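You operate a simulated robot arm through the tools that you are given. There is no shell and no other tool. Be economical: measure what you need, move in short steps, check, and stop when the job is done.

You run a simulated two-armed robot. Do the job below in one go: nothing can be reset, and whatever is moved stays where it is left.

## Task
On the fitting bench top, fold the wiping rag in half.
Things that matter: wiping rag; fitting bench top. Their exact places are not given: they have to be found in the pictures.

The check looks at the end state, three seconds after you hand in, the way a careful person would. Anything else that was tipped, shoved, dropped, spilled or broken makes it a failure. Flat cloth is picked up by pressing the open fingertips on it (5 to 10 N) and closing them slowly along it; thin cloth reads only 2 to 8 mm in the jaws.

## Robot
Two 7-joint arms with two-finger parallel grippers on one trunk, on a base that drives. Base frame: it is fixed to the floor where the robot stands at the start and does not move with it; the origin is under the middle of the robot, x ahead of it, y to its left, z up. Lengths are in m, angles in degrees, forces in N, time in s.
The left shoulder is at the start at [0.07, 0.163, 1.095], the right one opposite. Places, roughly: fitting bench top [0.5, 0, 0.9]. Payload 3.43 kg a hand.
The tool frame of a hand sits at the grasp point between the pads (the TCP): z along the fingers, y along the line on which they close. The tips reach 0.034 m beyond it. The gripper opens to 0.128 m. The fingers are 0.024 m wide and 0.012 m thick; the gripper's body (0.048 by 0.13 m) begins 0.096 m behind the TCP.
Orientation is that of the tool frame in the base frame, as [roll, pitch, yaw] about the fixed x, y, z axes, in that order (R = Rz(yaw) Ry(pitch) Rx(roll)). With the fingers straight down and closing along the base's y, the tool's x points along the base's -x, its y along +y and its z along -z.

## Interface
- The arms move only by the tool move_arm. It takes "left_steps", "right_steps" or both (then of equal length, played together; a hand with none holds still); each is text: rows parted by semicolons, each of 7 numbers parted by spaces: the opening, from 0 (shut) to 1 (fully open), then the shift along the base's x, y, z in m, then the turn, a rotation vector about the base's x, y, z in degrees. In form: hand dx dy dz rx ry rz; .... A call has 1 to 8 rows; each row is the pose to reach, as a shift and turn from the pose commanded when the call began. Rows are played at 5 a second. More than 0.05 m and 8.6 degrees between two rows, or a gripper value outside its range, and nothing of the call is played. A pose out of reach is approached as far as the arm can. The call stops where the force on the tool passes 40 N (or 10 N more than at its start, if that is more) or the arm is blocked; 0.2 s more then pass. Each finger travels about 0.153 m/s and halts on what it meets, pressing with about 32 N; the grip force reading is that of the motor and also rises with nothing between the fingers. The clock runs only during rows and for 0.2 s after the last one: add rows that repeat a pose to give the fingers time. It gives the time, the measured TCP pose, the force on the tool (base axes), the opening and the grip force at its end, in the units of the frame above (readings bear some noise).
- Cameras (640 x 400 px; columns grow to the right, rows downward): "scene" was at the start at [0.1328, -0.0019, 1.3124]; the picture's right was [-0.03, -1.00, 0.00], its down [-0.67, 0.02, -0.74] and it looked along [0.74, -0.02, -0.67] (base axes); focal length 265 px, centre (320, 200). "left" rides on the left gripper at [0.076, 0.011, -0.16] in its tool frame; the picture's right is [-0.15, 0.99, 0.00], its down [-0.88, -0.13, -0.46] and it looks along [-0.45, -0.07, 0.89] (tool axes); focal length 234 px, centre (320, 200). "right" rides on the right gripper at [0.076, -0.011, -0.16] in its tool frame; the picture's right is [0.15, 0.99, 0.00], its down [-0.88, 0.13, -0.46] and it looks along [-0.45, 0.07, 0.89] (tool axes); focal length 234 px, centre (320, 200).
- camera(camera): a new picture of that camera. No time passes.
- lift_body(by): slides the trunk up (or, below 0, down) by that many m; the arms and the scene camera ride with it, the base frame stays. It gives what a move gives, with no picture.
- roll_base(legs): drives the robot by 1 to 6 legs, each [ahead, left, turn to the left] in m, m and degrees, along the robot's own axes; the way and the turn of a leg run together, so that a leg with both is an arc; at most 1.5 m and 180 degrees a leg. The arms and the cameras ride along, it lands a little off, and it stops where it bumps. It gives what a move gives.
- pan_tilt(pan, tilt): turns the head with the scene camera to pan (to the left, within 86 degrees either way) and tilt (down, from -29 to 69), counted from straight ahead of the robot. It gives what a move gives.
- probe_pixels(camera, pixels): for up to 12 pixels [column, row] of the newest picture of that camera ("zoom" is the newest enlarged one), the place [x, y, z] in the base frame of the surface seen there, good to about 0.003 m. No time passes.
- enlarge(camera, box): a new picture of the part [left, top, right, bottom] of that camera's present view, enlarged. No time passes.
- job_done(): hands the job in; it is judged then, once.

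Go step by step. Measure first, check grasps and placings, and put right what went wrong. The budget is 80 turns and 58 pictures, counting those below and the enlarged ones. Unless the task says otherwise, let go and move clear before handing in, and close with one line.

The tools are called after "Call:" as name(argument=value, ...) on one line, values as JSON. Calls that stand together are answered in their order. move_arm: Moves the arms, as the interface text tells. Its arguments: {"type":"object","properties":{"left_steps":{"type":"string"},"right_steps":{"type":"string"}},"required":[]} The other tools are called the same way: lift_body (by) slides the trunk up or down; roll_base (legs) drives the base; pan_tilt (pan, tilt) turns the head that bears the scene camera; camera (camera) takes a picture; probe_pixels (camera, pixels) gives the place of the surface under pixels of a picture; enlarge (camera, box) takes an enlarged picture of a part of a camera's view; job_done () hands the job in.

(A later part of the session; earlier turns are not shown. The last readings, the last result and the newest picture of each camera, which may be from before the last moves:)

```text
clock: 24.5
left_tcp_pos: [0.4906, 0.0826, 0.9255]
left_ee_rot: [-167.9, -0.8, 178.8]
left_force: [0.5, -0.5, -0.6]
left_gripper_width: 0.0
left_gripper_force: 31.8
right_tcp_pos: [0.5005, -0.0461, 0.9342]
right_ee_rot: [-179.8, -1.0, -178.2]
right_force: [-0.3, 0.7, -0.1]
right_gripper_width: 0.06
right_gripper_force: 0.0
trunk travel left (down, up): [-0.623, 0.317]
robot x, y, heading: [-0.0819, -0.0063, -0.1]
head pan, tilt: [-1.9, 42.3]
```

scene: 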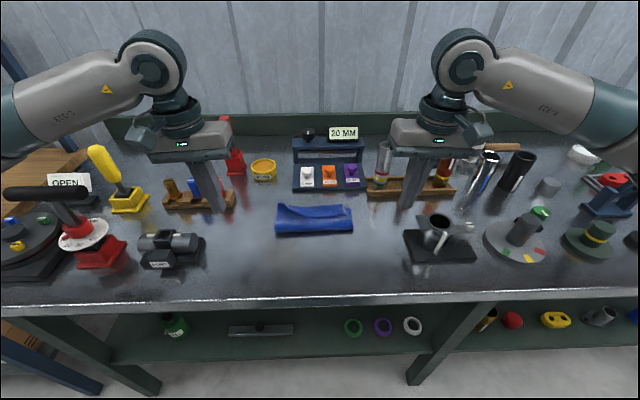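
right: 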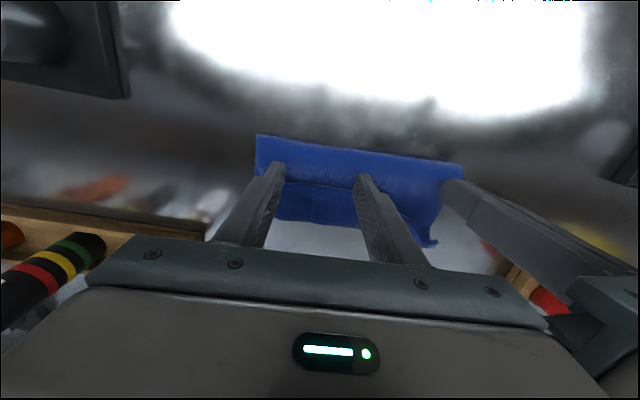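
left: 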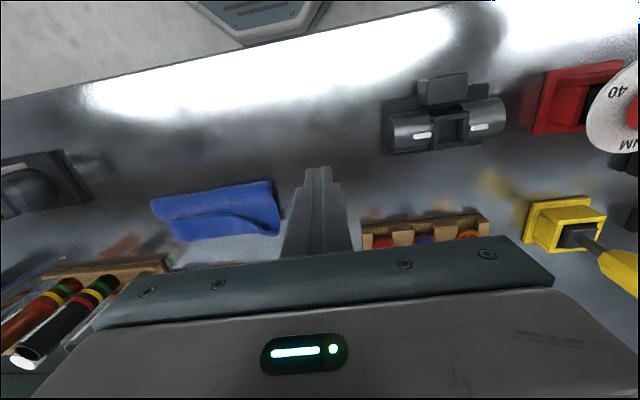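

After settling, the poses are right; moves overshoot briefly. I'll lower the left hand to hold the rag and bring the right hand close, then hold.

Call:
move_arm(left_steps="0 0 0 -0.006 0 0 0; 0 0 0 -0.01 0 0 0; 0 0 0 -0.012 0 0 0; 0 0 0 -0.013 0 0 0; 0 0 0 -0.013 0 0 0", right_steps="0.47 -0.003 -0.003 -0.01 0 0 0; 0.47 -0.005 -0.004 -0.018 0 0 0; 0.47 -0.005 -0.004 -0.022 0 0 0; 0.47 -0.005 -0.004 -0.025 0 0 0; 0.47 -0.005 -0.004 -0.025 0 0 0")

Call:
enlarge(camera="right", box=[220, 110, 460, 260])

```text
clock: 25.7
left_tcp_pos: [0.4883, 0.0796, 0.9172]
left_ee_rot: [-168.0, -0.8, 178.8]
left_force: [0.7, -0.3, 0.4]
left_gripper_width: 0.0002
left_gripper_force: 31.8
right_tcp_pos: [0.493, -0.0536, 0.9101]
right_ee_rot: [179.9, -0.9, -178.2]
right_force: [0.3, -0.5, 0.1]
right_gripper_width: 0.0601
right_gripper_force: 0.0
trunk travel left (down, up): [-0.623, 0.317]
robot x, y, heading: [-0.0788, -0.0008, 0.2]
head pan, tilt: [-1.9, 42.3]
```

```text
2.67 times, centred on (340, 185) of right
```

zoom: 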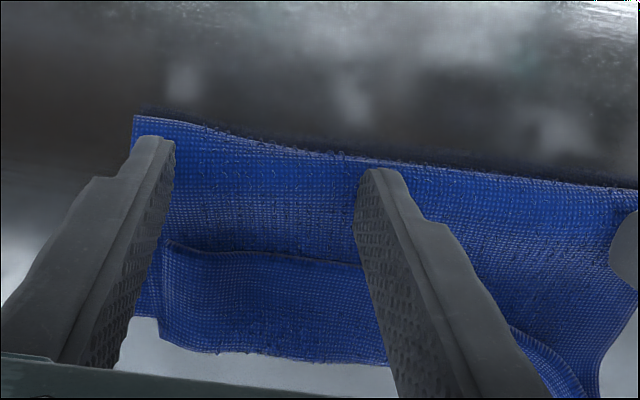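

The right outer finger is just outside the strip's right end. I'll shift the right hand 12 mm to the left and lower both hands to light contact.

Call:
move_arm(left_steps="0 0 0 -0.002 0 0 0; 0 0 0 -0.004 0 0 0; 0 0 0 -0.005 0 0 0; 0 0 0 -0.006 0 0 0", right_steps="0.47 0 0.006 0 0 0 0; 0.47 0 0.012 -0.001 0 0 0; 0.47 0 0.012 -0.003 0 0 0; 0.47 0 0.012 -0.004 0 0 0")

```text
clock: 26.7
left_tcp_pos: [0.4878, 0.0796, 0.911]
left_ee_rot: [-168.0, -0.8, 178.7]
left_force: [-0.6, 0.5, 0.1]
left_gripper_width: 0.0002
left_gripper_force: 31.8
right_tcp_pos: [0.4923, -0.0397, 0.9061]
right_ee_rot: [180.0, -1.0, -178.2]
right_force: [-0.3, 0.1, 0.3]
right_gripper_width: 0.0602
right_gripper_force: 0.1
trunk travel left (down, up): [-0.623, 0.317]
robot x, y, heading: [-0.0804, -0.0031, 0.1]
head pan, tilt: [-1.9, 42.3]
```

No contact yet; I'll lower the left until it presses, and the right by 1 mm.

Call:
move_arm(left_steps="0 0 0 -0.003 0 0 0; 0 0 0 -0.005 0 0 0; 0 0 0 -0.006 0 0 0; 0 0 0 -0.006 0 0 0", right_steps="0.47 0 0 0 0 0 0; 0.47 0 0 -0.001 0 0 0; 0.47 0 0 -0.001 0 0 0; 0.47 0 0 -0.001 0 0 0")

```text
clock: 27.7
left_tcp_pos: [0.4877, 0.0798, 0.9046]
left_ee_rot: [-168.0, -0.6, 178.7]
left_force: [0.2, -0.3, 1.2]
left_gripper_width: 0.0003
left_gripper_force: 31.6
right_tcp_pos: [0.4935, -0.0415, 0.906]
right_ee_rot: [179.9, -0.9, -178.3]
right_force: [-0.5, -0.4, 0.1]
right_gripper_width: 0.0603
right_gripper_force: 0.0
trunk travel left (down, up): [-0.623, 0.317]
robot x, y, heading: [-0.0799, 0.002, -0.3]
head pan, tilt: [-1.9, 42.3]
```

The left is touching (1 N). I'll press it 2 mm more and rake the right fingertips 3.5 cm forward, low.

Call:
move_arm(left_steps="0 0 0 -0.001 0 0 0; 0 0 0 -0.002 0 0 0; 0 0 0 -0.002 0 0 0; 0 0 0 -0.002 0 0 0; 0 0 0 -0.002 0 0 0; 0 0 0 -0.002 0 0 0; 0 0 0 -0.002 0 0 0", right_steps="0.47 0 0 -0.001 0 0 0; 0.47 0 0 -0.002 0 0 0; 0.47 0.006 0 -0.002 0 0 0; 0.47 0.012 0 -0.002 0 0 0; 0.47 0.02 0 -0.002 0 0 0; 0.47 0.028 0 -0.001 0 0 0; 0.47 0.036 0 0 0 0 0")

Call:
enlarge(camera="right", box=[220, 110, 460, 260])

Call:
enlarge(camera="scene", box=[240, 150, 380, 240])

```text
clock: 29.3
left_tcp_pos: [0.489, 0.0788, 0.9019]
left_ee_rot: [-168.0, -0.6, 178.8]
left_force: [-0.5, -0.8, 1.4]
left_gripper_width: 0.0
left_gripper_force: 32.0
right_tcp_pos: [0.5285, -0.0423, 0.9068]
right_ee_rot: [-179.9, -0.9, -178.3]
right_force: [0.3, -0.4, 0.1]
right_gripper_width: 0.0603
right_gripper_force: 0.1
trunk travel left (down, up): [-0.623, 0.317]
robot x, y, heading: [-0.0861, 0.0001, -0.3]
head pan, tilt: [-1.9, 42.3]
```

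```text
2.67 times, centred on (340, 185) of right
```

zoom: 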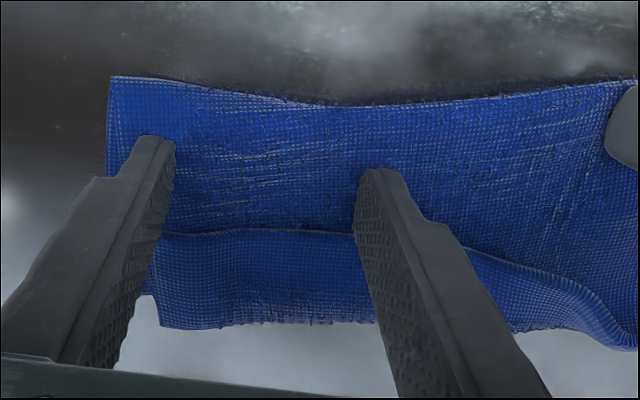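

```text
4.44 times, centred on (310, 195) of scene
```

zoom: 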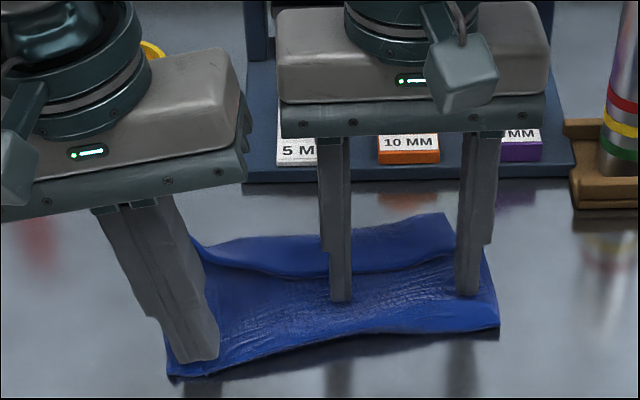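

The rake didn't catch the edge and dragged the right side of the rag about 1.5 cm forward, because the left hold was too light (1.4 N). I'll lift the right hand off, press firmer with the left, and look again before pinching the strip by its very edge.

Call:
move_arm(left_steps="0 0 0 0 0 0 0; 0 0 0 0 0 0 0; 0 0 0 -0.001 0 0 0; 0 0 0 -0.002 0 0 0; 0 0 0 -0.002 0 0 0", right_steps="0.47 0 0 0.02 0 0 0; 0.3 -0.01 -0.01 0.04 0 0 0; 0.2 -0.03 -0.02 0.05 0 0 0; 0.2 -0.05 -0.03 0.05 0 0 0; 0.2 -0.05 -0.03 0.05 0 0 0")

Call:
camera(camera="right")

Call:
enlarge(camera="right", box=[220, 120, 460, 270])

```text
clock: 30.5
left_tcp_pos: [0.4899, 0.0783, 0.9018]
left_ee_rot: [-168.0, -0.6, 178.8]
left_force: [0.5, 0.1, 5.2]
left_gripper_width: 0.0003
left_gripper_force: 31.6
right_tcp_pos: [0.4789, -0.0708, 0.9566]
right_ee_rot: [180.0, -0.9, -178.3]
right_force: [0.5, 0.0, -0.7]
right_gripper_width: 0.0255
right_gripper_force: 0.0
trunk travel left (down, up): [-0.623, 0.317]
robot x, y, heading: [-0.0757, -0.0005, 0.0]
head pan, tilt: [-1.9, 42.3]
```

```text
19 pictures are left
```

right: 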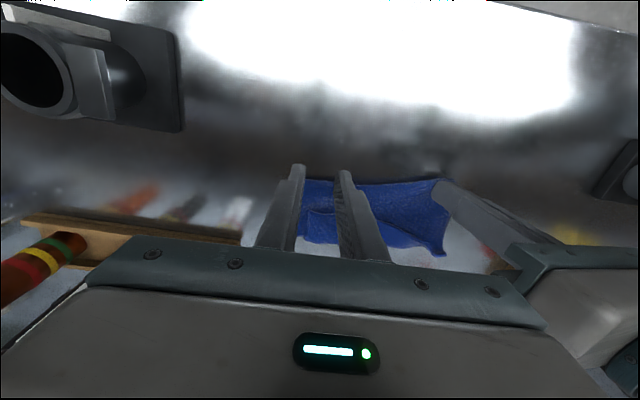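

```text
2.67 times, centred on (340, 195) of right
```

zoom: 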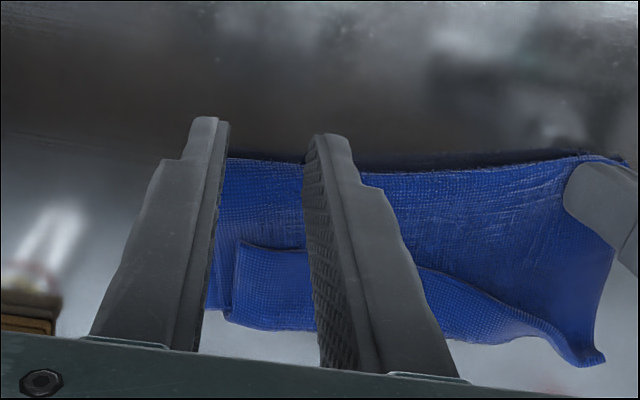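

Left now holds at 5 N. I'll measure the strip's edge and corner in this picture.

Call:
probe_pixels(camera="zoom", pixels=[[243, 243], [243, 255], [280, 249], [296, 252], [270, 290], [300, 320], [430, 272], [240, 310], [480, 295], [240, 170], [500, 172], [580, 355]])

```text
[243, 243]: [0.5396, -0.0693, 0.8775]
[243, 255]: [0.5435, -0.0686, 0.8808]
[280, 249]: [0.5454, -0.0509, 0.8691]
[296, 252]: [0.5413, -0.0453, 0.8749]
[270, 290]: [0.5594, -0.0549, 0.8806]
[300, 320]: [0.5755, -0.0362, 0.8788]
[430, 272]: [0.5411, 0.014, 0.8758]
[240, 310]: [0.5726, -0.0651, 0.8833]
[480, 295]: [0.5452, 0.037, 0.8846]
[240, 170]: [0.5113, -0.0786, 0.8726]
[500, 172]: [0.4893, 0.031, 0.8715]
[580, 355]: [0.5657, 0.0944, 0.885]
```

The strip's edge is at x≈0.541 (right end y≈−0.07), its crest at x≈0.577. I'll pinch just its last centimetre with the right hand tilted 10°, approaching first.

Call:
move_arm(right_steps="0.2 0.03 0.008 0 0 5 0; 0.2 0.066 0.016 0 0 10 0; 0.2 0.066 0.016 -0.025 0 10 0; 0.2 0.066 0.016 -0.037 0 10 0; 0.2 0.066 0.016 -0.040 0 10 0; 0.2 0.066 0.016 -0.042 0 10 0; 0.2 0.066 0.016 -0.042 0 10 0")

Call:
enlarge(camera="right", box=[240, 110, 420, 225])

```text
clock: 32.1
left_tcp_pos: [0.4882, 0.0788, 0.9012]
left_ee_rot: [-168.0, -0.6, 178.7]
left_force: [-0.5, -0.8, 5.8]
left_gripper_width: 0.0
left_gripper_force: 31.9
right_tcp_pos: [0.5442, -0.0535, 0.9148]
right_ee_rot: [179.7, -10.9, -178.2]
right_force: [-0.5, 0.1, -1.5]
right_gripper_width: 0.0256
right_gripper_force: 0.0
trunk travel left (down, up): [-0.623, 0.317]
robot x, y, heading: [-0.0804, 0.0022, 0.5]
head pan, tilt: [-1.9, 42.3]
```

```text
3.48 times, centred on (330, 168) of right
```

zoom: 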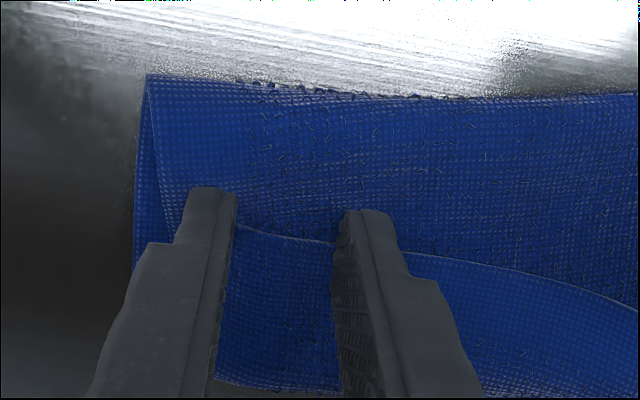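

The pads straddle the strip's edge well. I'll shift 5 mm to the left and press down gently.

Call:
move_arm(right_steps="0.2 0 0.005 0 0 0 0; 0.2 0 0.005 -0.002 0 0 0; 0.2 0 0.005 -0.004 0 0 0; 0.2 0 0.005 -0.005 0 0 0; 0.2 0 0.005 -0.006 0 0 0; 0.2 0 0.005 -0.006 0 0 0")

```text
clock: 33.5
left_tcp_pos: [0.488, 0.0801, 0.9005]
left_ee_rot: [-168.0, -0.6, 178.7]
left_force: [0.7, 0.4, 5.0]
left_gripper_width: 0.0
left_gripper_force: 32.2
right_tcp_pos: [0.5451, -0.0505, 0.909]
right_ee_rot: [179.7, -10.8, -178.3]
right_force: [-0.2, 0.0, 1.4]
right_gripper_width: 0.0257
right_gripper_force: 0.2
trunk travel left (down, up): [-0.623, 0.317]
robot x, y, heading: [-0.0814, 0.0047, 0.2]
head pan, tilt: [-1.9, 42.3]
```

Call:
move_arm(right_steps="0.2 0 0 -0.0015 0 0 0; 0.2 0 0 -0.003 0 0 0; 0.2 0 0 -0.003 0 0 0")

```text
clock: 34.3
left_tcp_pos: [0.4898, 0.0788, 0.9016]
left_ee_rot: [-168.0, -0.7, 178.7]
left_force: [0.7, -0.1, 6.1]
left_gripper_width: 0.0
left_gripper_force: 31.6
right_tcp_pos: [0.5444, -0.0508, 0.9041]
right_ee_rot: [179.8, -10.9, -178.3]
right_force: [-0.3, 0.2, 5.3]
right_gripper_width: 0.0258
right_gripper_force: 0.1
trunk travel left (down, up): [-0.623, 0.317]
robot x, y, heading: [-0.078, -0.0031, 0.0]
head pan, tilt: [-1.9, 42.3]
```

The right presses at 5.3 N; I'll close slowly.

Call:
move_arm(right_steps="0.17 0 0 0 0 0 0; 0.14 0 0 0 0 0 0; 0.12 0 0 0 0 0 0; 0.1 0 0 0 0 0 0; 0.08 0 0 0 0 0 0; 0.05 0 0 0 0 0 0; 0 0 0 0 0 0 0; 0 0 0 0 0 0 0")

Call:
enlarge(camera="right", box=[240, 110, 420, 225])

```text
clock: 36.1
left_tcp_pos: [0.4885, 0.0796, 0.901]
left_ee_rot: [-168.1, -0.5, 178.8]
left_force: [0.7, -1.2, 4.8]
left_gripper_width: 0.0
left_gripper_force: 31.7
right_tcp_pos: [0.5449, -0.0506, 0.9044]
right_ee_rot: [179.7, -10.9, -178.2]
right_force: [-0.3, 0.0, 3.7]
right_gripper_width: 0.0
right_gripper_force: 32.0
trunk travel left (down, up): [-0.623, 0.317]
robot x, y, heading: [-0.0807, -0.001, 0.1]
head pan, tilt: [-1.9, 42.3]
```

```text
3.48 times, centred on (330, 168) of right
```

zoom: 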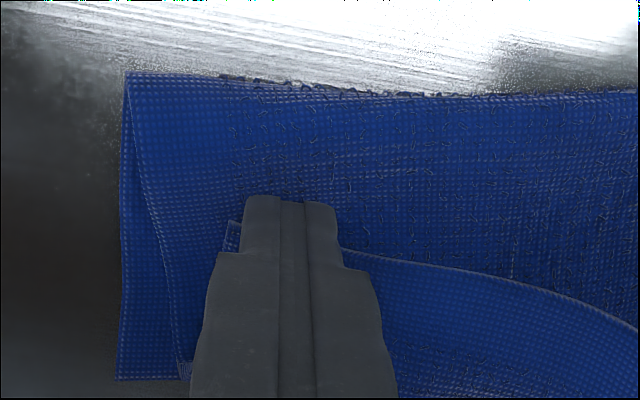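

The jaws slipped (0.0). I'll reopen and press harder, about 10 N.

Call:
move_arm(right_steps="0 0 0 0.008 0 0 0; 0.12 0.002 0 0.01 0 0 0; 0.24 0.002 0 0.01 0 0 0; 0.24 0.002 0 0.004 0 0 0; 0.24 0.002 0 0 0 0 0; 0.24 0.002 0 -0.0015 0 0 0; 0.24 0.002 0 -0.003 0 0 0; 0.24 0.002 0 -0.003 0 0 0")

```text
clock: 37.9
left_tcp_pos: [0.4867, 0.0791, 0.9013]
left_ee_rot: [-168.0, -0.5, 178.6]
left_force: [0.9, 0.2, 4.7]
left_gripper_width: 0.0
left_gripper_force: 32.1
right_tcp_pos: [0.5473, -0.0508, 0.9036]
right_ee_rot: [179.6, -10.8, -178.2]
right_force: [-0.2, -2.8, 13.6]
right_gripper_width: 0.0309
right_gripper_force: 0.1
trunk travel left (down, up): [-0.623, 0.317]
robot x, y, heading: [-0.0786, 0.0012, 0.2]
head pan, tilt: [-1.9, 42.3]
```

13.6 N is a bit much, so I'll ease off slightly and close slowly.

Call:
move_arm(right_steps="0.2 0 0 0.0008 0 0 0; 0.17 0 0 0.0008 0 0 0; 0.14 0 0 0.0008 0 0 0; 0.11 0 0 0.0008 0 0 0; 0.08 0 0 0.0008 0 0 0; 0.05 0 0 0.0008 0 0 0; 0 0 0 0.0008 0 0 0; 0 0 0 0.0008 0 0 0")

Call:
enlarge(camera="right", box=[240, 110, 420, 225])

```text
clock: 39.7
left_tcp_pos: [0.4881, 0.0795, 0.9016]
left_ee_rot: [-168.1, -0.6, 178.8]
left_force: [0.5, -0.1, 4.1]
left_gripper_width: 0.0002
left_gripper_force: 31.6
right_tcp_pos: [0.5466, -0.0499, 0.9036]
right_ee_rot: [179.6, -10.8, -178.2]
right_force: [0.7, -0.5, 9.8]
right_gripper_width: 0.0002
right_gripper_force: 31.9
trunk travel left (down, up): [-0.623, 0.317]
robot x, y, heading: [-0.0752, 0.0032, -0.1]
head pan, tilt: [-1.9, 42.3]
```

```text
3.48 times, centred on (330, 168) of right
```

zoom: 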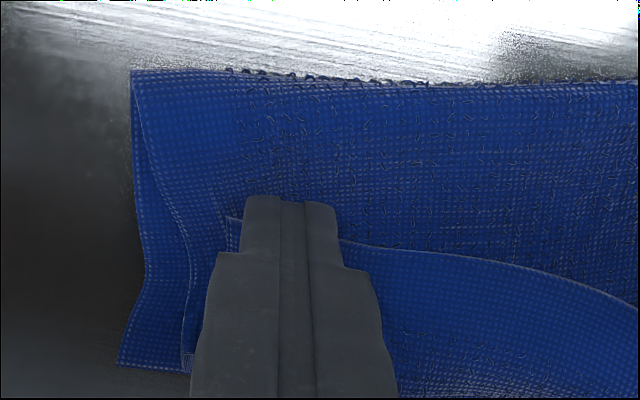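

It slipped again, since there is too little cloth under the tips. The right corner of the strip stands about 7 mm proud, so I'll put the closed tips just behind it, slightly above the lower layer, and push it up and over.

Call:
move_arm(right_steps="0 -0.005 0 0.015 0 0 0; 0 -0.024 -0.006 0.02 0 0 0; 0 -0.024 -0.008 0.012 0 0 0; 0 -0.024 -0.008 0.0055 0 0 0; 0 -0.024 -0.008 0.0055 0 0 0")

Call:
enlarge(camera="right", box=[240, 110, 420, 225])

```text
clock: 40.9
left_tcp_pos: [0.4875, 0.0799, 0.9006]
left_ee_rot: [-168.0, -0.6, 178.7]
left_force: [-0.6, 0.2, 6.2]
left_gripper_width: 0.0001
left_gripper_force: 32.1
right_tcp_pos: [0.5217, -0.0587, 0.9099]
right_ee_rot: [179.8, -10.9, -178.3]
right_force: [-0.5, 1.1, 0.6]
right_gripper_width: 0.0
right_gripper_force: 32.1
trunk travel left (down, up): [-0.623, 0.317]
robot x, y, heading: [-0.0788, -0.0005, -0.1]
head pan, tilt: [-1.9, 42.3]
```

```text
3.48 times, centred on (330, 168) of right
```

zoom: 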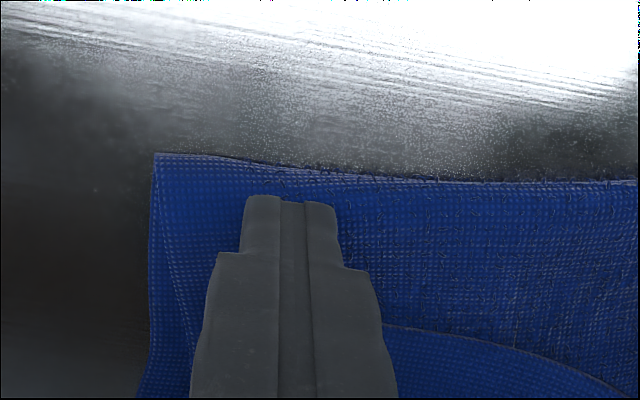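

The tips are behind the strip's edge; I'll push forward slowly.

Call:
move_arm(right_steps="0 0.006 0 0 0 0 0; 0 0.012 0 0 0 0 0; 0 0.018 0 0 0 0 0; 0 0.024 0 0 0 0 0; 0 0.030 0 0.001 0 0 0; 0 0.036 0 0.002 0 0 0")

Call:
enlarge(camera="right", box=[240, 110, 420, 225])

```text
clock: 42.3
left_tcp_pos: [0.4883, 0.0779, 0.9012]
left_ee_rot: [-168.1, -0.6, 178.7]
left_force: [-0.9, 0.5, 5.6]
left_gripper_width: 0.0
left_gripper_force: 31.7
right_tcp_pos: [0.5596, -0.0591, 0.9103]
right_ee_rot: [179.8, -11.0, -178.4]
right_force: [-0.1, 0.4, 0.0]
right_gripper_width: 0.0001
right_gripper_force: 32.0
trunk travel left (down, up): [-0.623, 0.317]
robot x, y, heading: [-0.0805, 0.0033, -0.1]
head pan, tilt: [-1.9, 42.3]
```

```text
3.48 times, centred on (330, 168) of right
```

zoom: 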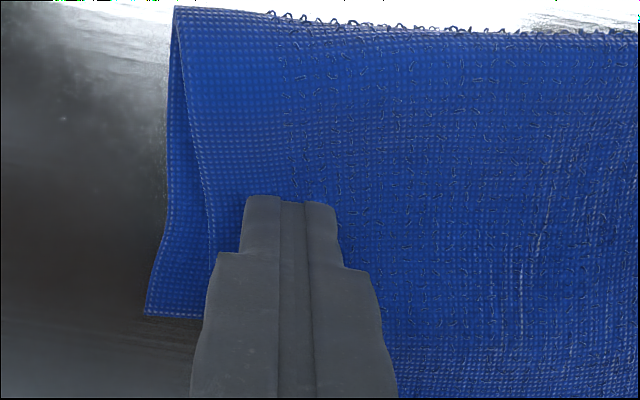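

The strip no longer lies on top near the tips, so it has been pushed forward. I'll push 2.5 cm more, then lift and look.

Call:
move_arm(right_steps="0 0.008 0 0 0 0 0; 0 0.016 0 0 0 0 0; 0 0.024 0 0 0 0 0; 0 0.028 0 0.01 0 0 0; 0 0.02 0 0.03 0 0 0; 0 -0.01 -0.02 0.05 0 -4 0; 0 -0.05 -0.04 0.06 0 -8 0; 0 -0.08 -0.07 0.07 0 -10 0")

Call:
enlarge(camera="scene", box=[240, 150, 380, 240])

Call:
camera(camera="right")

```text
clock: 44.1
left_tcp_pos: [0.4887, 0.0777, 0.9018]
left_ee_rot: [-168.1, -0.7, 178.7]
left_force: [0.4, 0.4, 5.1]
left_gripper_width: 0.0
left_gripper_force: 32.1
right_tcp_pos: [0.4786, -0.1307, 0.9813]
right_ee_rot: [179.9, -0.8, -178.1]
right_force: [-0.9, 0.3, -0.2]
right_gripper_width: 0.0001
right_gripper_force: 31.5
trunk travel left (down, up): [-0.623, 0.317]
robot x, y, heading: [-0.0787, -0.0, 0.0]
head pan, tilt: [-1.9, 42.3]
```

```text
4.44 times, centred on (310, 195) of scene
```

zoom: 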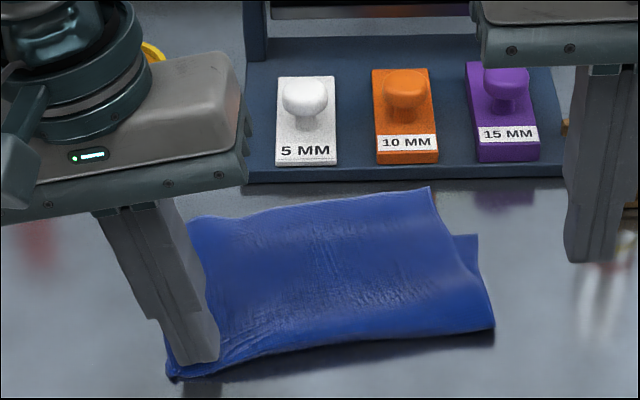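

```text
11 pictures are left
```

right: 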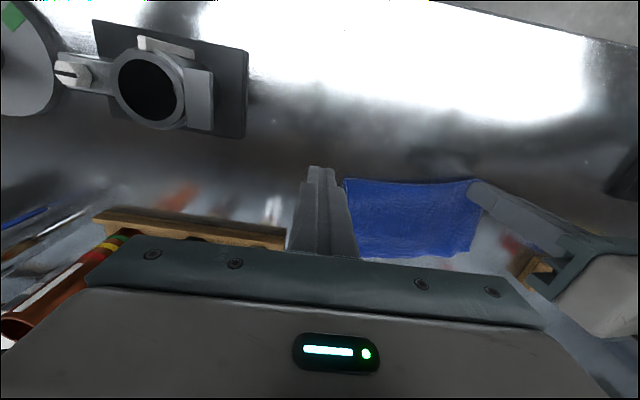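

The strip is now fully unfolded. I'll lift the left hand away and measure how the two layers line up.

Call:
move_arm(left_steps="0 0 0.005 0.03 0 0 0; 0 -0.01 0.03 0.06 2 0 0; 0 -0.02 0.06 0.08 4 0 0; 0 -0.02 0.09 0.09 8 0 0; 0 -0.02 0.1 0.09 8 0 0", right_steps="0 -0.01 -0.02 0.01 0 0 0; 0 -0.02 -0.03 0.02 0 0 0; 0 -0.02 -0.05 0.03 0 0 0; 0 -0.02 -0.05 0.03 0 0 0; 0 -0.02 -0.05 0.03 0 0 0")

Call:
enlarge(camera="scene", box=[240, 150, 380, 240])

```text
clock: 45.3
left_tcp_pos: [0.4679, 0.1801, 0.9927]
left_ee_rot: [-176.0, -0.8, 178.8]
left_force: [-0.5, 0.8, 0.5]
left_gripper_width: 0.0002
left_gripper_force: 31.8
right_tcp_pos: [0.461, -0.1776, 1.0114]
right_ee_rot: [179.9, -0.9, -178.3]
right_force: [-0.3, -0.1, -0.2]
right_gripper_width: 0.0001
right_gripper_force: 31.9
trunk travel left (down, up): [-0.623, 0.317]
robot x, y, heading: [-0.0804, -0.0006, 0.0]
head pan, tilt: [-1.9, 42.3]
```

```text
4.44 times, centred on (310, 195) of scene
```

zoom: 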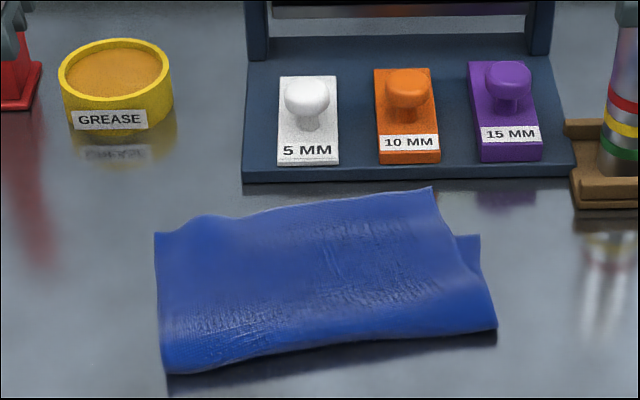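

Call:
probe_pixels(camera="zoom", pixels=[[157, 236], [210, 218], [250, 215], [350, 199], [430, 190], [454, 242], [476, 238], [494, 322], [165, 368], [330, 348], [330, 270], [440, 280]])

Call:
enlarge(camera="left", box=[120, 150, 320, 275])

Call:
enlarge(camera="right", box=[330, 150, 530, 275])

```text
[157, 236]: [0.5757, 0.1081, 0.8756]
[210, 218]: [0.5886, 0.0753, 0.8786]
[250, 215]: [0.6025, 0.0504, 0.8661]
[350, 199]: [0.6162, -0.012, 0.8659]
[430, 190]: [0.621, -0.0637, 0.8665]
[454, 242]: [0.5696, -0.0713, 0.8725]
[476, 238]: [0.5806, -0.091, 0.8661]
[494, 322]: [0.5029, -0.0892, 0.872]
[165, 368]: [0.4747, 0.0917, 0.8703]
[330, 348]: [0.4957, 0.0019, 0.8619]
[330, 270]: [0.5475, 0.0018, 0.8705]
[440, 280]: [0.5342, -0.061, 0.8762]
```

```text
3.20 times, centred on (220, 212) of left
```

zoom: 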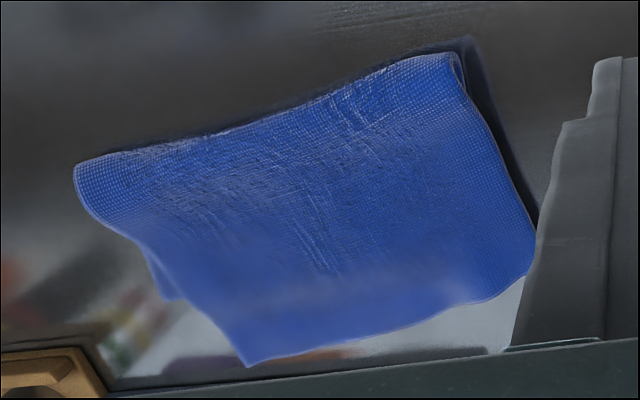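

```text
3.20 times, centred on (430, 212) of right
```

zoom: 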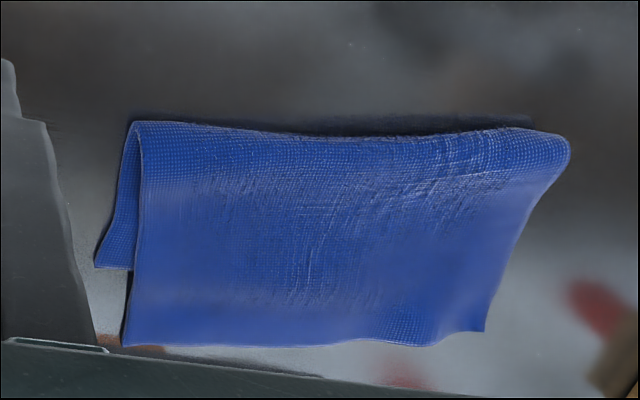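

The top layer's right far corner (0.621, −0.064) overshoots the lower one (0.581, −0.091), while the left side matches better. I'll pinch that overhanging right corner, lift it and set it back about 3 cm; first I'll approach.

Call:
move_arm(right_steps="0 0.01 0.035 0 0 2 0; 0.1 0.03 0.07 0 0 5 0; 0.22 0.055 0.1 0 0 8 0; 0.22 0.085 0.125 0 0 11 0; 0.22 0.115 0.1356 0 0 14 0; 0.22 0.145 0.1356 -0.02 0 14 0; 0.22 0.145 0.1356 -0.06 0 14 0; 0.22 0.145 0.1356 -0.09 0 14 0")

Call:
move_arm(right_steps="0.22 0 0 -0.008 0 0 0; 0.22 0 0 -0.013 0 0 0; 0.22 0 0 -0.016 0 0 0; 0.22 0 0 -0.0175 0 0 0; 0.22 0 0 -0.0185 0 0 0; 0.22 0 0 -0.0185 0 0 0")

Call:
enlarge(camera="right", box=[220, 100, 440, 240])

```text
clock: 47.1
left_tcp_pos: [0.47, 0.1793, 0.9913]
left_ee_rot: [-176.0, -0.9, 178.8]
left_force: [-0.3, -0.3, -0.2]
left_gripper_width: 0.0002
left_gripper_force: 31.5
right_tcp_pos: [0.6046, -0.043, 0.9189]
right_ee_rot: [179.5, -15.0, -178.2]
right_force: [0.3, -0.5, 0.2]
right_gripper_width: 0.028
right_gripper_force: 0.0
trunk travel left (down, up): [-0.623, 0.317]
robot x, y, heading: [-0.08, -0.0015, 0.1]
head pan, tilt: [-1.9, 42.3]
```

```text
clock: 48.5
left_tcp_pos: [0.4702, 0.179, 0.9915]
left_ee_rot: [-175.9, -0.8, 178.9]
left_force: [-0.5, -0.4, 0.4]
left_gripper_width: 0.0
left_gripper_force: 31.6
right_tcp_pos: [0.6041, -0.0426, 0.9014]
right_ee_rot: [179.4, -14.9, -178.2]
right_force: [0.4, -0.6, 1.9]
right_gripper_width: 0.0279
right_gripper_force: 0.1
trunk travel left (down, up): [-0.623, 0.317]
robot x, y, heading: [-0.0798, -0.0022, -0.2]
head pan, tilt: [-1.9, 42.3]
```

```text
2.86 times, centred on (330, 170) of right
```

zoom: 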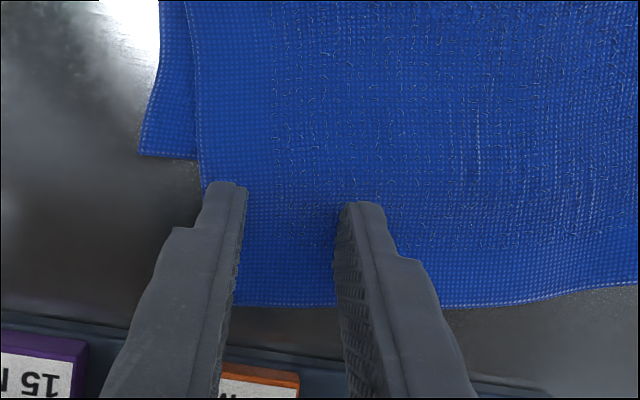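

The fingers sit well on the overhanging corner (1.9 N). I'll press 2 mm more.

Call:
move_arm(right_steps="0.22 0 0.003 0 0 0 0; 0.22 0 0.003 -0.001 0 0 0; 0.22 0 0.003 -0.002 0 0 0; 0.22 0 0.003 -0.002 0 0 0")

```text
clock: 49.5
left_tcp_pos: [0.4712, 0.1809, 0.9919]
left_ee_rot: [-175.9, -0.8, 178.8]
left_force: [-0.2, 1.2, 0.4]
left_gripper_width: 0.0
left_gripper_force: 32.7
right_tcp_pos: [0.6041, -0.0395, 0.8995]
right_ee_rot: [179.5, -14.9, -178.2]
right_force: [1.0, -0.2, 2.6]
right_gripper_width: 0.0282
right_gripper_force: 0.2
trunk travel left (down, up): [-0.623, 0.317]
robot x, y, heading: [-0.0811, 0.0021, 0.1]
head pan, tilt: [-1.9, 42.3]
```

Call:
move_arm(right_steps="0.22 0 0 -0.001 0 0 0; 0.22 0 0 -0.0025 0 0 0; 0.22 0 0 -0.0025 0 0 0")

```text
clock: 50.3
left_tcp_pos: [0.4689, 0.1786, 0.992]
left_ee_rot: [-176.0, -0.8, 178.9]
left_force: [-0.6, 0.5, 0.3]
left_gripper_width: 0.0
left_gripper_force: 32.0
right_tcp_pos: [0.6036, -0.0391, 0.8983]
right_ee_rot: [179.6, -14.8, -178.1]
right_force: [4.1, -0.6, 13.0]
right_gripper_width: 0.0282
right_gripper_force: 0.0
trunk travel left (down, up): [-0.623, 0.317]
robot x, y, heading: [-0.0783, -0.0014, -0.0]
head pan, tilt: [-1.9, 42.3]
```

Pressing at 13 N, I'll ease off slightly and close slowly.

Call:
move_arm(right_steps="0.19 0 0 0.0006 0 0 0; 0.16 0 0 0.0006 0 0 0; 0.13 0 0 0.0006 0 0 0; 0.1 0 0 0.0006 0 0 0; 0.07 0 0 0.0006 0 0 0; 0.04 0 0 0.0006 0 0 0; 0 0 0 0.0006 0 0 0; 0 0 0 0.0006 0 0 0")

```text
clock: 52.1
left_tcp_pos: [0.4684, 0.1794, 0.9918]
left_ee_rot: [-175.9, -0.7, 178.9]
left_force: [0.9, -0.5, 0.1]
left_gripper_width: 0.0002
left_gripper_force: 31.8
right_tcp_pos: [0.6032, -0.0396, 0.8975]
right_ee_rot: [179.5, -14.8, -178.3]
right_force: [-1.1, 0.5, 12.3]
right_gripper_width: 0.0
right_gripper_force: 31.7
trunk travel left (down, up): [-0.623, 0.317]
robot x, y, heading: [-0.0773, 0.0042, -0.0]
head pan, tilt: [-1.9, 42.3]
```

It slipped. As with the first grasp, I'll reopen, go 7 mm further in and press again.

Call:
move_arm(right_steps="0 0 0 0.01 0 0 0; 0.12 -0.004 0 0.01 0 0 0; 0.23 -0.007 0.001 0.01 0 0 0; 0.23 -0.007 0.001 0.005 0 0 0; 0.23 -0.007 0.001 0.002 0 0 0; 0.23 -0.007 0.001 0.0005 0 0 0; 0.23 -0.007 0.001 0 0 0 0; 0.23 -0.007 0.001 0 0 0 0")

```text
clock: 53.9
left_tcp_pos: [0.4697, 0.1799, 0.9926]
left_ee_rot: [-176.0, -0.8, 178.8]
left_force: [-0.1, -0.5, 0.4]
left_gripper_width: 0.0
left_gripper_force: 32.1
right_tcp_pos: [0.5967, -0.0382, 0.899]
right_ee_rot: [179.6, -14.9, -178.3]
right_force: [1.8, -1.4, 8.2]
right_gripper_width: 0.0296
right_gripper_force: 0.1
trunk travel left (down, up): [-0.623, 0.317]
robot x, y, heading: [-0.0775, -0.001, 0.2]
head pan, tilt: [-1.9, 42.3]
```

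Call:
move_arm(right_steps="0.21 0 0 0 0 0 0; 0.19 0 0 0 0 0 0; 0.17 0 0 0 0 0 0; 0.15 0 0 0 0 0 0; 0.13 0 0 0 0 0 0; 0.11 0 0 0 0 0 0; 0.09 0 0 0 0 0 0; 0.07 0 0 0 0 0 0")

Call:
enlarge(camera="right", box=[240, 110, 420, 225])

```text
clock: 55.7
left_tcp_pos: [0.4693, 0.1793, 0.992]
left_ee_rot: [-176.0, -0.8, 178.8]
left_force: [0.4, -0.2, 0.1]
left_gripper_width: 0.0
left_gripper_force: 32.6
right_tcp_pos: [0.5962, -0.0365, 0.8998]
right_ee_rot: [179.6, -14.9, -178.2]
right_force: [0.4, 0.6, 9.3]
right_gripper_width: 0.0085
right_gripper_force: 0.0
trunk travel left (down, up): [-0.623, 0.317]
robot x, y, heading: [-0.0812, 0.0014, -0.2]
head pan, tilt: [-1.9, 42.3]
```

```text
3.48 times, centred on (330, 168) of right
```

zoom: 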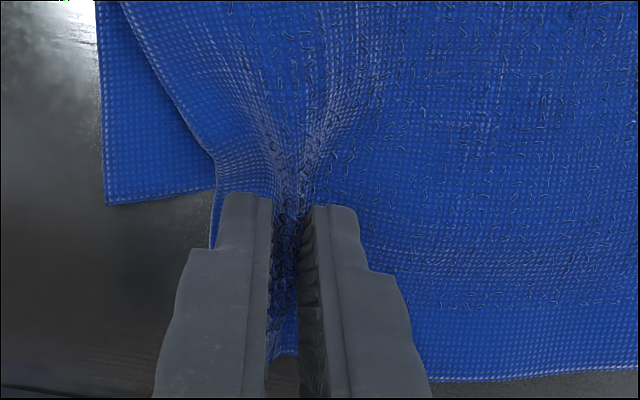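

A ridge of the top layer stands between the pads. I'll shut, lift 3 cm, and set it back 3.6 cm and 2 cm to the right.

Call:
move_arm(right_steps="0.03 0 0 0 0 0 0; 0 0 0 0 0 0 0; 0 0 0 0.015 0 0 0; 0 -0.005 -0.003 0.03 0 0 0; 0 -0.018 -0.01 0.035 0 0 0; 0 -0.03 -0.018 0.03 0 0 0; 0 -0.036 -0.021 0.018 0 0 0; 0 -0.036 -0.021 0.018 0 0 0")

Call:
enlarge(camera="scene", box=[240, 150, 380, 240])

```text
clock: 57.5
left_tcp_pos: [0.4683, 0.1791, 0.9915]
left_ee_rot: [-176.0, -0.8, 178.8]
left_force: [0.3, -0.4, 0.2]
left_gripper_width: 0.0
left_gripper_force: 31.9
right_tcp_pos: [0.5612, -0.0592, 0.9161]
right_ee_rot: [179.5, -15.0, -178.1]
right_force: [-0.3, 0.3, -0.5]
right_gripper_width: 0.0038
right_gripper_force: 32.2
trunk travel left (down, up): [-0.623, 0.317]
robot x, y, heading: [-0.0801, 0.0011, -0.1]
head pan, tilt: [-1.9, 42.3]
```

```text
4.44 times, centred on (310, 195) of scene
```

zoom: 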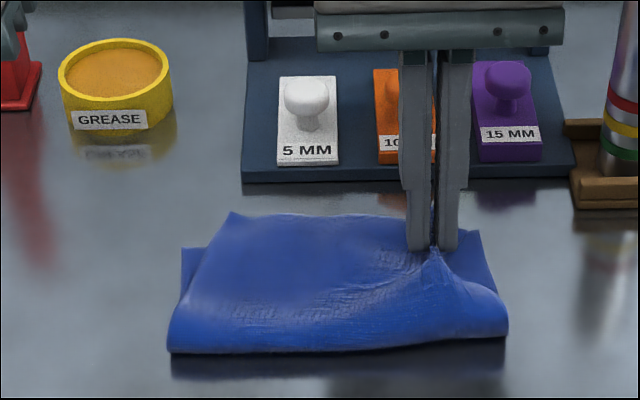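

The fold has rolled back nicely. I'll lower onto the lower layer and release, then lift clear and view.

Call:
move_arm(right_steps="0 0 -0.002 -0.006 0 0 0; 0 0 -0.003 -0.01 0 0 0; 0.06 0 -0.003 -0.01 0 0 0; 0.13 0 -0.003 -0.01 0 0 0; 0.2 0 -0.003 -0.009 0 0 0; 0.24 0 -0.003 -0.004 0 0 0; 0.24 0.004 -0.003 0.02 0 0 0; 0.24 0.008 -0.003 0.05 0 0 0")

Call:
move_arm(right_steps="0.1 -0.02 -0.03 0.03 0 -5 0; 0 -0.05 -0.06 0.04 0 -10 0; 0 -0.08 -0.09 0.04 0 -14 0; 0 -0.09 -0.11 0.04 0 -14 0")

Call:
enlarge(camera="scene", box=[240, 150, 380, 240])

```text
clock: 59.3
left_tcp_pos: [0.4685, 0.1801, 0.9912]
left_ee_rot: [-176.0, -0.8, 178.8]
left_force: [0.8, -0.5, 0.6]
left_gripper_width: 0.0
left_gripper_force: 31.5
right_tcp_pos: [0.5702, -0.0609, 0.9674]
right_ee_rot: [179.6, -14.9, -178.2]
right_force: [-0.6, 0.8, 0.2]
right_gripper_width: 0.0307
right_gripper_force: 0.2
trunk travel left (down, up): [-0.623, 0.317]
robot x, y, heading: [-0.0827, -0.0015, -0.2]
head pan, tilt: [-1.9, 42.3]
```

```text
clock: 60.3
left_tcp_pos: [0.469, 0.179, 0.9914]
left_ee_rot: [-176.0, -0.8, 178.8]
left_force: [-0.3, -0.2, 0.7]
left_gripper_width: 0.0001
left_gripper_force: 31.9
right_tcp_pos: [0.4796, -0.1732, 1.0073]
right_ee_rot: [-180.0, -0.8, -178.3]
right_force: [1.2, 0.2, 0.3]
right_gripper_width: 0.0
right_gripper_force: 31.7
trunk travel left (down, up): [-0.623, 0.317]
robot x, y, heading: [-0.0805, -0.0013, 0.2]
head pan, tilt: [-1.9, 42.3]
```

```text
4.44 times, centred on (310, 195) of scene
```

zoom: 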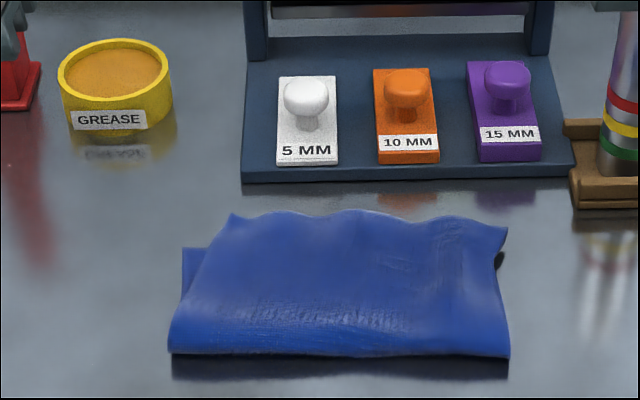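

Much better: the fold runs straight along the front and the top edge along the back. I'll measure the corners.

Call:
probe_pixels(camera="zoom", pixels=[[184, 251], [233, 216], [290, 214], [350, 213], [430, 220], [503, 229], [498, 262], [507, 350], [174, 348], [340, 352], [340, 280], [420, 270]])

Call:
enlarge(camera="left", box=[120, 150, 320, 275])

Call:
enlarge(camera="right", box=[330, 150, 530, 275])

```text
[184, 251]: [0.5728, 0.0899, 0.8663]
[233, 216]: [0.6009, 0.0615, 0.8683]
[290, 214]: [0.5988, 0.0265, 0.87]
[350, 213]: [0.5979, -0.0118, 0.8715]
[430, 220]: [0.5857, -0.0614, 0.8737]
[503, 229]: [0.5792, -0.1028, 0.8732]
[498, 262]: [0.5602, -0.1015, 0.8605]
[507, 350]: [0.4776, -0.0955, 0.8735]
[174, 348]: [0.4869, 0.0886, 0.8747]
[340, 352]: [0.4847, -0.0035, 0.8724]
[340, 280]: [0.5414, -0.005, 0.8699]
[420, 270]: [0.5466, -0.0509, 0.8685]
```

```text
3.20 times, centred on (220, 212) of left
```

zoom: 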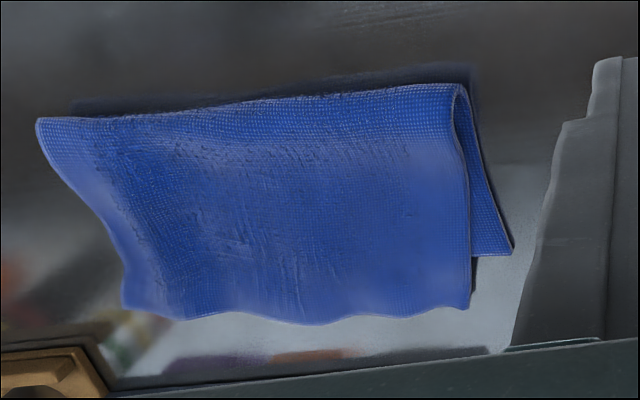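

```text
3.20 times, centred on (430, 212) of right
```

zoom: 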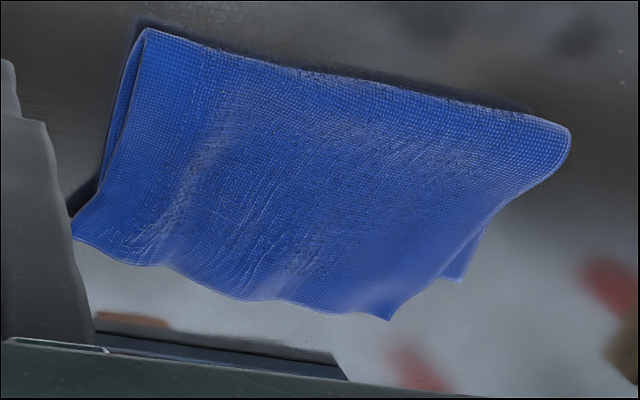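

The right corners now match (0.579, −0.103). The left top corner (0.601, 0.062) is still off from the lower one (0.573, 0.090), so I'll do the same pinch-and-set with the left hand. Approach:

Call:
move_arm(left_steps="0 0.01 -0.03 0 1 2 0; 0.1 0.025 -0.06 0 2 5 0; 0.23 0.045 -0.09 0 3 8 0; 0.23 0.07 -0.115 0 4 11 0; 0.23 0.095 -0.135 -0.01 4 14 0; 0.23 0.108 -0.143 -0.04 4 14 0; 0.23 0.108 -0.143 -0.07 4 14 0; 0.23 0.108 -0.143 -0.078 4 14 0")

Call:
move_arm(left_steps="0.23 0 0 -0.004 0 0 0; 0.23 0 0 -0.008 0 0 0; 0.23 0 0 -0.01 0 0 0; 0.23 0 0 -0.011 0 0 0; 0.23 0 0 -0.011 0 0 0")

```text
clock: 62.1
left_tcp_pos: [0.5771, 0.0362, 0.9119]
left_ee_rot: [-179.8, -14.9, 179.3]
left_force: [0.4, 0.1, 0.3]
left_gripper_width: 0.0295
left_gripper_force: 0.1
right_tcp_pos: [0.4794, -0.1735, 1.0077]
right_ee_rot: [-179.9, -0.9, -178.3]
right_force: [0.4, -0.5, -0.3]
right_gripper_width: 0.0001
right_gripper_force: 32.0
trunk travel left (down, up): [-0.623, 0.317]
robot x, y, heading: [-0.0821, -0.0001, 0.3]
head pan, tilt: [-1.9, 42.3]
```

```text
clock: 63.3
left_tcp_pos: [0.5762, 0.0368, 0.9008]
left_ee_rot: [-179.7, -14.9, 179.3]
left_force: [-0.3, -0.4, 3.9]
left_gripper_width: 0.0295
left_gripper_force: 0.0
right_tcp_pos: [0.4796, -0.1727, 1.007]
right_ee_rot: [-179.9, -1.0, -178.3]
right_force: [0.3, 0.2, 0.4]
right_gripper_width: 0.0
right_gripper_force: 32.0
trunk travel left (down, up): [-0.623, 0.317]
robot x, y, heading: [-0.0814, -0.001, -0.1]
head pan, tilt: [-1.9, 42.3]
```

3.9 N; I'll press about 1 mm more and close slowly.

Call:
move_arm(left_steps="0.23 0 0 -0.001 0 0 0; 0.21 0 0 -0.0013 0 0 0; 0.18 0 0 -0.0013 0 0 0; 0.15 0 0 -0.0013 0 0 0; 0.12 0 0 -0.0013 0 0 0; 0.09 0 0 -0.0013 0 0 0; 0.06 0 0 -0.0013 0 0 0; 0.02 0 0 -0.0013 0 0 0")

Call:
move_arm(left_steps="0 0 0 0 0 0 0; 0 0 0 0 0 0 0")

```text
clock: 65.1
left_tcp_pos: [0.576, 0.0359, 0.903]
left_ee_rot: [-179.8, -14.8, 179.4]
left_force: [0.9, -1.8, 9.2]
left_gripper_width: 0.0037
left_gripper_force: 31.8
right_tcp_pos: [0.4785, -0.1721, 1.0073]
right_ee_rot: [-179.9, -0.9, -178.3]
right_force: [0.1, -0.4, -0.2]
right_gripper_width: 0.0
right_gripper_force: 32.0
trunk travel left (down, up): [-0.623, 0.317]
robot x, y, heading: [-0.0809, 0.0018, 0.3]
head pan, tilt: [-1.9, 42.3]
```

```text
clock: 65.7
left_tcp_pos: [0.575, 0.0352, 0.9012]
left_ee_rot: [-179.7, -14.8, 179.3]
left_force: [0.7, -2.3, 9.8]
left_gripper_width: 0.0038
left_gripper_force: 31.7
right_tcp_pos: [0.4792, -0.1724, 1.0068]
right_ee_rot: [-180.0, -1.0, -178.3]
right_force: [0.3, -0.6, 0.1]
right_gripper_width: 0.0
right_gripper_force: 31.8
trunk travel left (down, up): [-0.623, 0.317]
robot x, y, heading: [-0.0792, 0.0026, 0.0]
head pan, tilt: [-1.9, 42.3]
```

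The jaws hold 3.8 mm. I'll lift, set back 2.3 cm and 2 cm to the left, lower, and look once before release.

Call:
move_arm(left_steps="0 0 0 0.012 0 0 0; 0 -0.004 0.003 0.026 0 0 0; 0 -0.012 0.01 0.03 0 0 0; 0 -0.02 0.017 0.028 0 0 0; 0 -0.023 0.02 0.018 0 0 0; 0 -0.023 0.02 0.009 0 0 0; 0 -0.023 0.02 0.009 0 0 0")

Call:
enlarge(camera="scene", box=[240, 150, 380, 240])

Call:
probe_pixels(camera="zoom", pixels=[[184, 251], [503, 229], [350, 213], [340, 352], [174, 348], [507, 350]])

```text
clock: 67.3
left_tcp_pos: [0.5541, 0.0565, 0.9093]
left_ee_rot: [-179.7, -14.9, 179.5]
left_force: [1.0, -0.7, 1.2]
left_gripper_width: 0.0035
left_gripper_force: 32.1
right_tcp_pos: [0.48, -0.1728, 1.0069]
right_ee_rot: [180.0, -0.8, -178.2]
right_force: [-0.5, 0.6, -0.5]
right_gripper_width: 0.0
right_gripper_force: 31.8
trunk travel left (down, up): [-0.623, 0.317]
robot x, y, heading: [-0.0788, 0.0, -0.2]
head pan, tilt: [-1.9, 42.3]
```

```text
4.44 times, centred on (310, 195) of scene
```

zoom: 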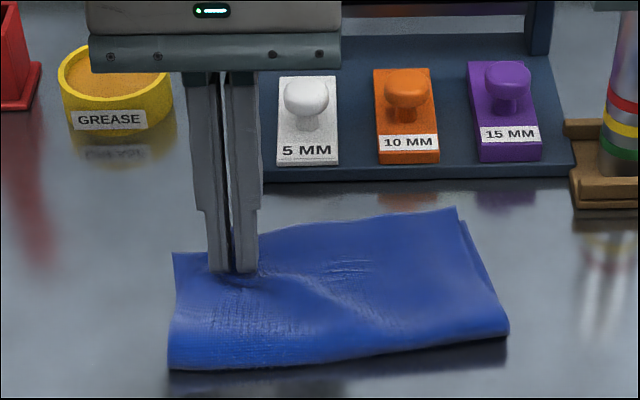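

```text
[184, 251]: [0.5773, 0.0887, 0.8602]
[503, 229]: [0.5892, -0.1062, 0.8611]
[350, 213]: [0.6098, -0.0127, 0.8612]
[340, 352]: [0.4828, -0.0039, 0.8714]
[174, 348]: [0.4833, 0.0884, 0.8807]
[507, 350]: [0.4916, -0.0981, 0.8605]
```

Both layers now nearly coincide, on the right at zoom (458,208)/(464,222) and on the left at (175,253). I'll release gently and move clear.

Call:
move_arm(left_steps="0 0 0 -0.001 0 0 0; 0.06 0 0 -0.001 0 0 0; 0.13 0 0 -0.001 0 0 0; 0.2 0 0 0 0 0 0; 0.24 0 0 0.005 0 0 0; 0.24 0.004 0 0.025 0 0 0; 0.24 0.008 0 0.055 0 0 0; 0.24 0.008 0 0.07 0 0 0")

Call:
move_arm(left_steps="0.2 -0.02 0.03 0.02 0 -5 0; 0.2 -0.05 0.06 0.03 0 -10 0; 0.2 -0.08 0.09 0.03 0 -14 0; 0.2 -0.09 0.12 0.03 0 -14 0; 0.2 -0.09 0.12 0.03 0 -14 0")

Call:
enlarge(camera="scene", box=[200, 130, 420, 270])

Call:
probe_pixels(camera="zoom", pixels=[[240, 220], [300, 205], [370, 195], [415, 215], [240, 280], [330, 285], [440, 270]])

```text
clock: 69.1
left_tcp_pos: [0.5606, 0.0572, 0.9798]
left_ee_rot: [-179.7, -14.9, 179.3]
left_force: [0.4, 0.0, -0.2]
left_gripper_width: 0.0307
left_gripper_force: 0.0
right_tcp_pos: [0.4793, -0.1717, 1.0063]
right_ee_rot: [-180.0, -0.9, -178.2]
right_force: [-0.4, 0.2, 0.1]
right_gripper_width: 0.0002
right_gripper_force: 32.1
trunk travel left (down, up): [-0.623, 0.317]
robot x, y, heading: [-0.0782, -0.0006, -0.2]
head pan, tilt: [-1.9, 42.3]
```

```text
clock: 70.3
left_tcp_pos: [0.4724, 0.1757, 1.0101]
left_ee_rot: [-179.9, -0.9, 179.4]
left_force: [0.0, 0.0, 1.4]
left_gripper_width: 0.0255
left_gripper_force: 0.1
right_tcp_pos: [0.4793, -0.1723, 1.0071]
right_ee_rot: [-180.0, -0.9, -178.4]
right_force: [-0.4, -0.1, 0.3]
right_gripper_width: 0.0
right_gripper_force: 31.6
trunk travel left (down, up): [-0.623, 0.317]
robot x, y, heading: [-0.0823, 0.0036, -0.1]
head pan, tilt: [-1.9, 42.3]
```

```text
2.86 times, centred on (310, 200) of scene
```

zoom: 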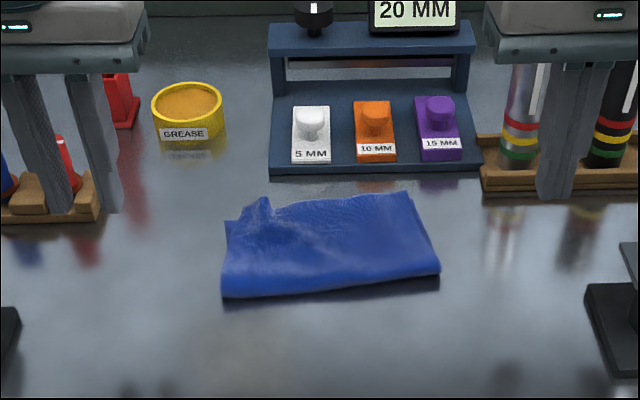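

```text
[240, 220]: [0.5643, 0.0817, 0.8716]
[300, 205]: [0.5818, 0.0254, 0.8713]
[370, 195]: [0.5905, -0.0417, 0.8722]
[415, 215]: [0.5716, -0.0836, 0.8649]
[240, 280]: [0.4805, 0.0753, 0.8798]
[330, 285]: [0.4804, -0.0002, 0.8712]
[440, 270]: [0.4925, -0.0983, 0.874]
```

The rag is folded with its edges lined up, and only a small pinch wrinkle stands at zoom (265,203). I'll measure its height.

Call:
probe_pixels(camera="zoom", pixels=[[264, 199], [268, 206], [258, 212], [248, 212], [228, 224], [280, 206], [408, 194], [268, 222]])

```text
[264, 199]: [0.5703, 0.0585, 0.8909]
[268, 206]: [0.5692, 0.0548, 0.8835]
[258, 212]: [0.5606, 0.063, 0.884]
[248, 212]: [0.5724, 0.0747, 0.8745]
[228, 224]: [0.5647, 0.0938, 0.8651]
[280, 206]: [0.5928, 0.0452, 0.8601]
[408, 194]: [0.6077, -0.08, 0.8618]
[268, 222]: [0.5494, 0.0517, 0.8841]
```

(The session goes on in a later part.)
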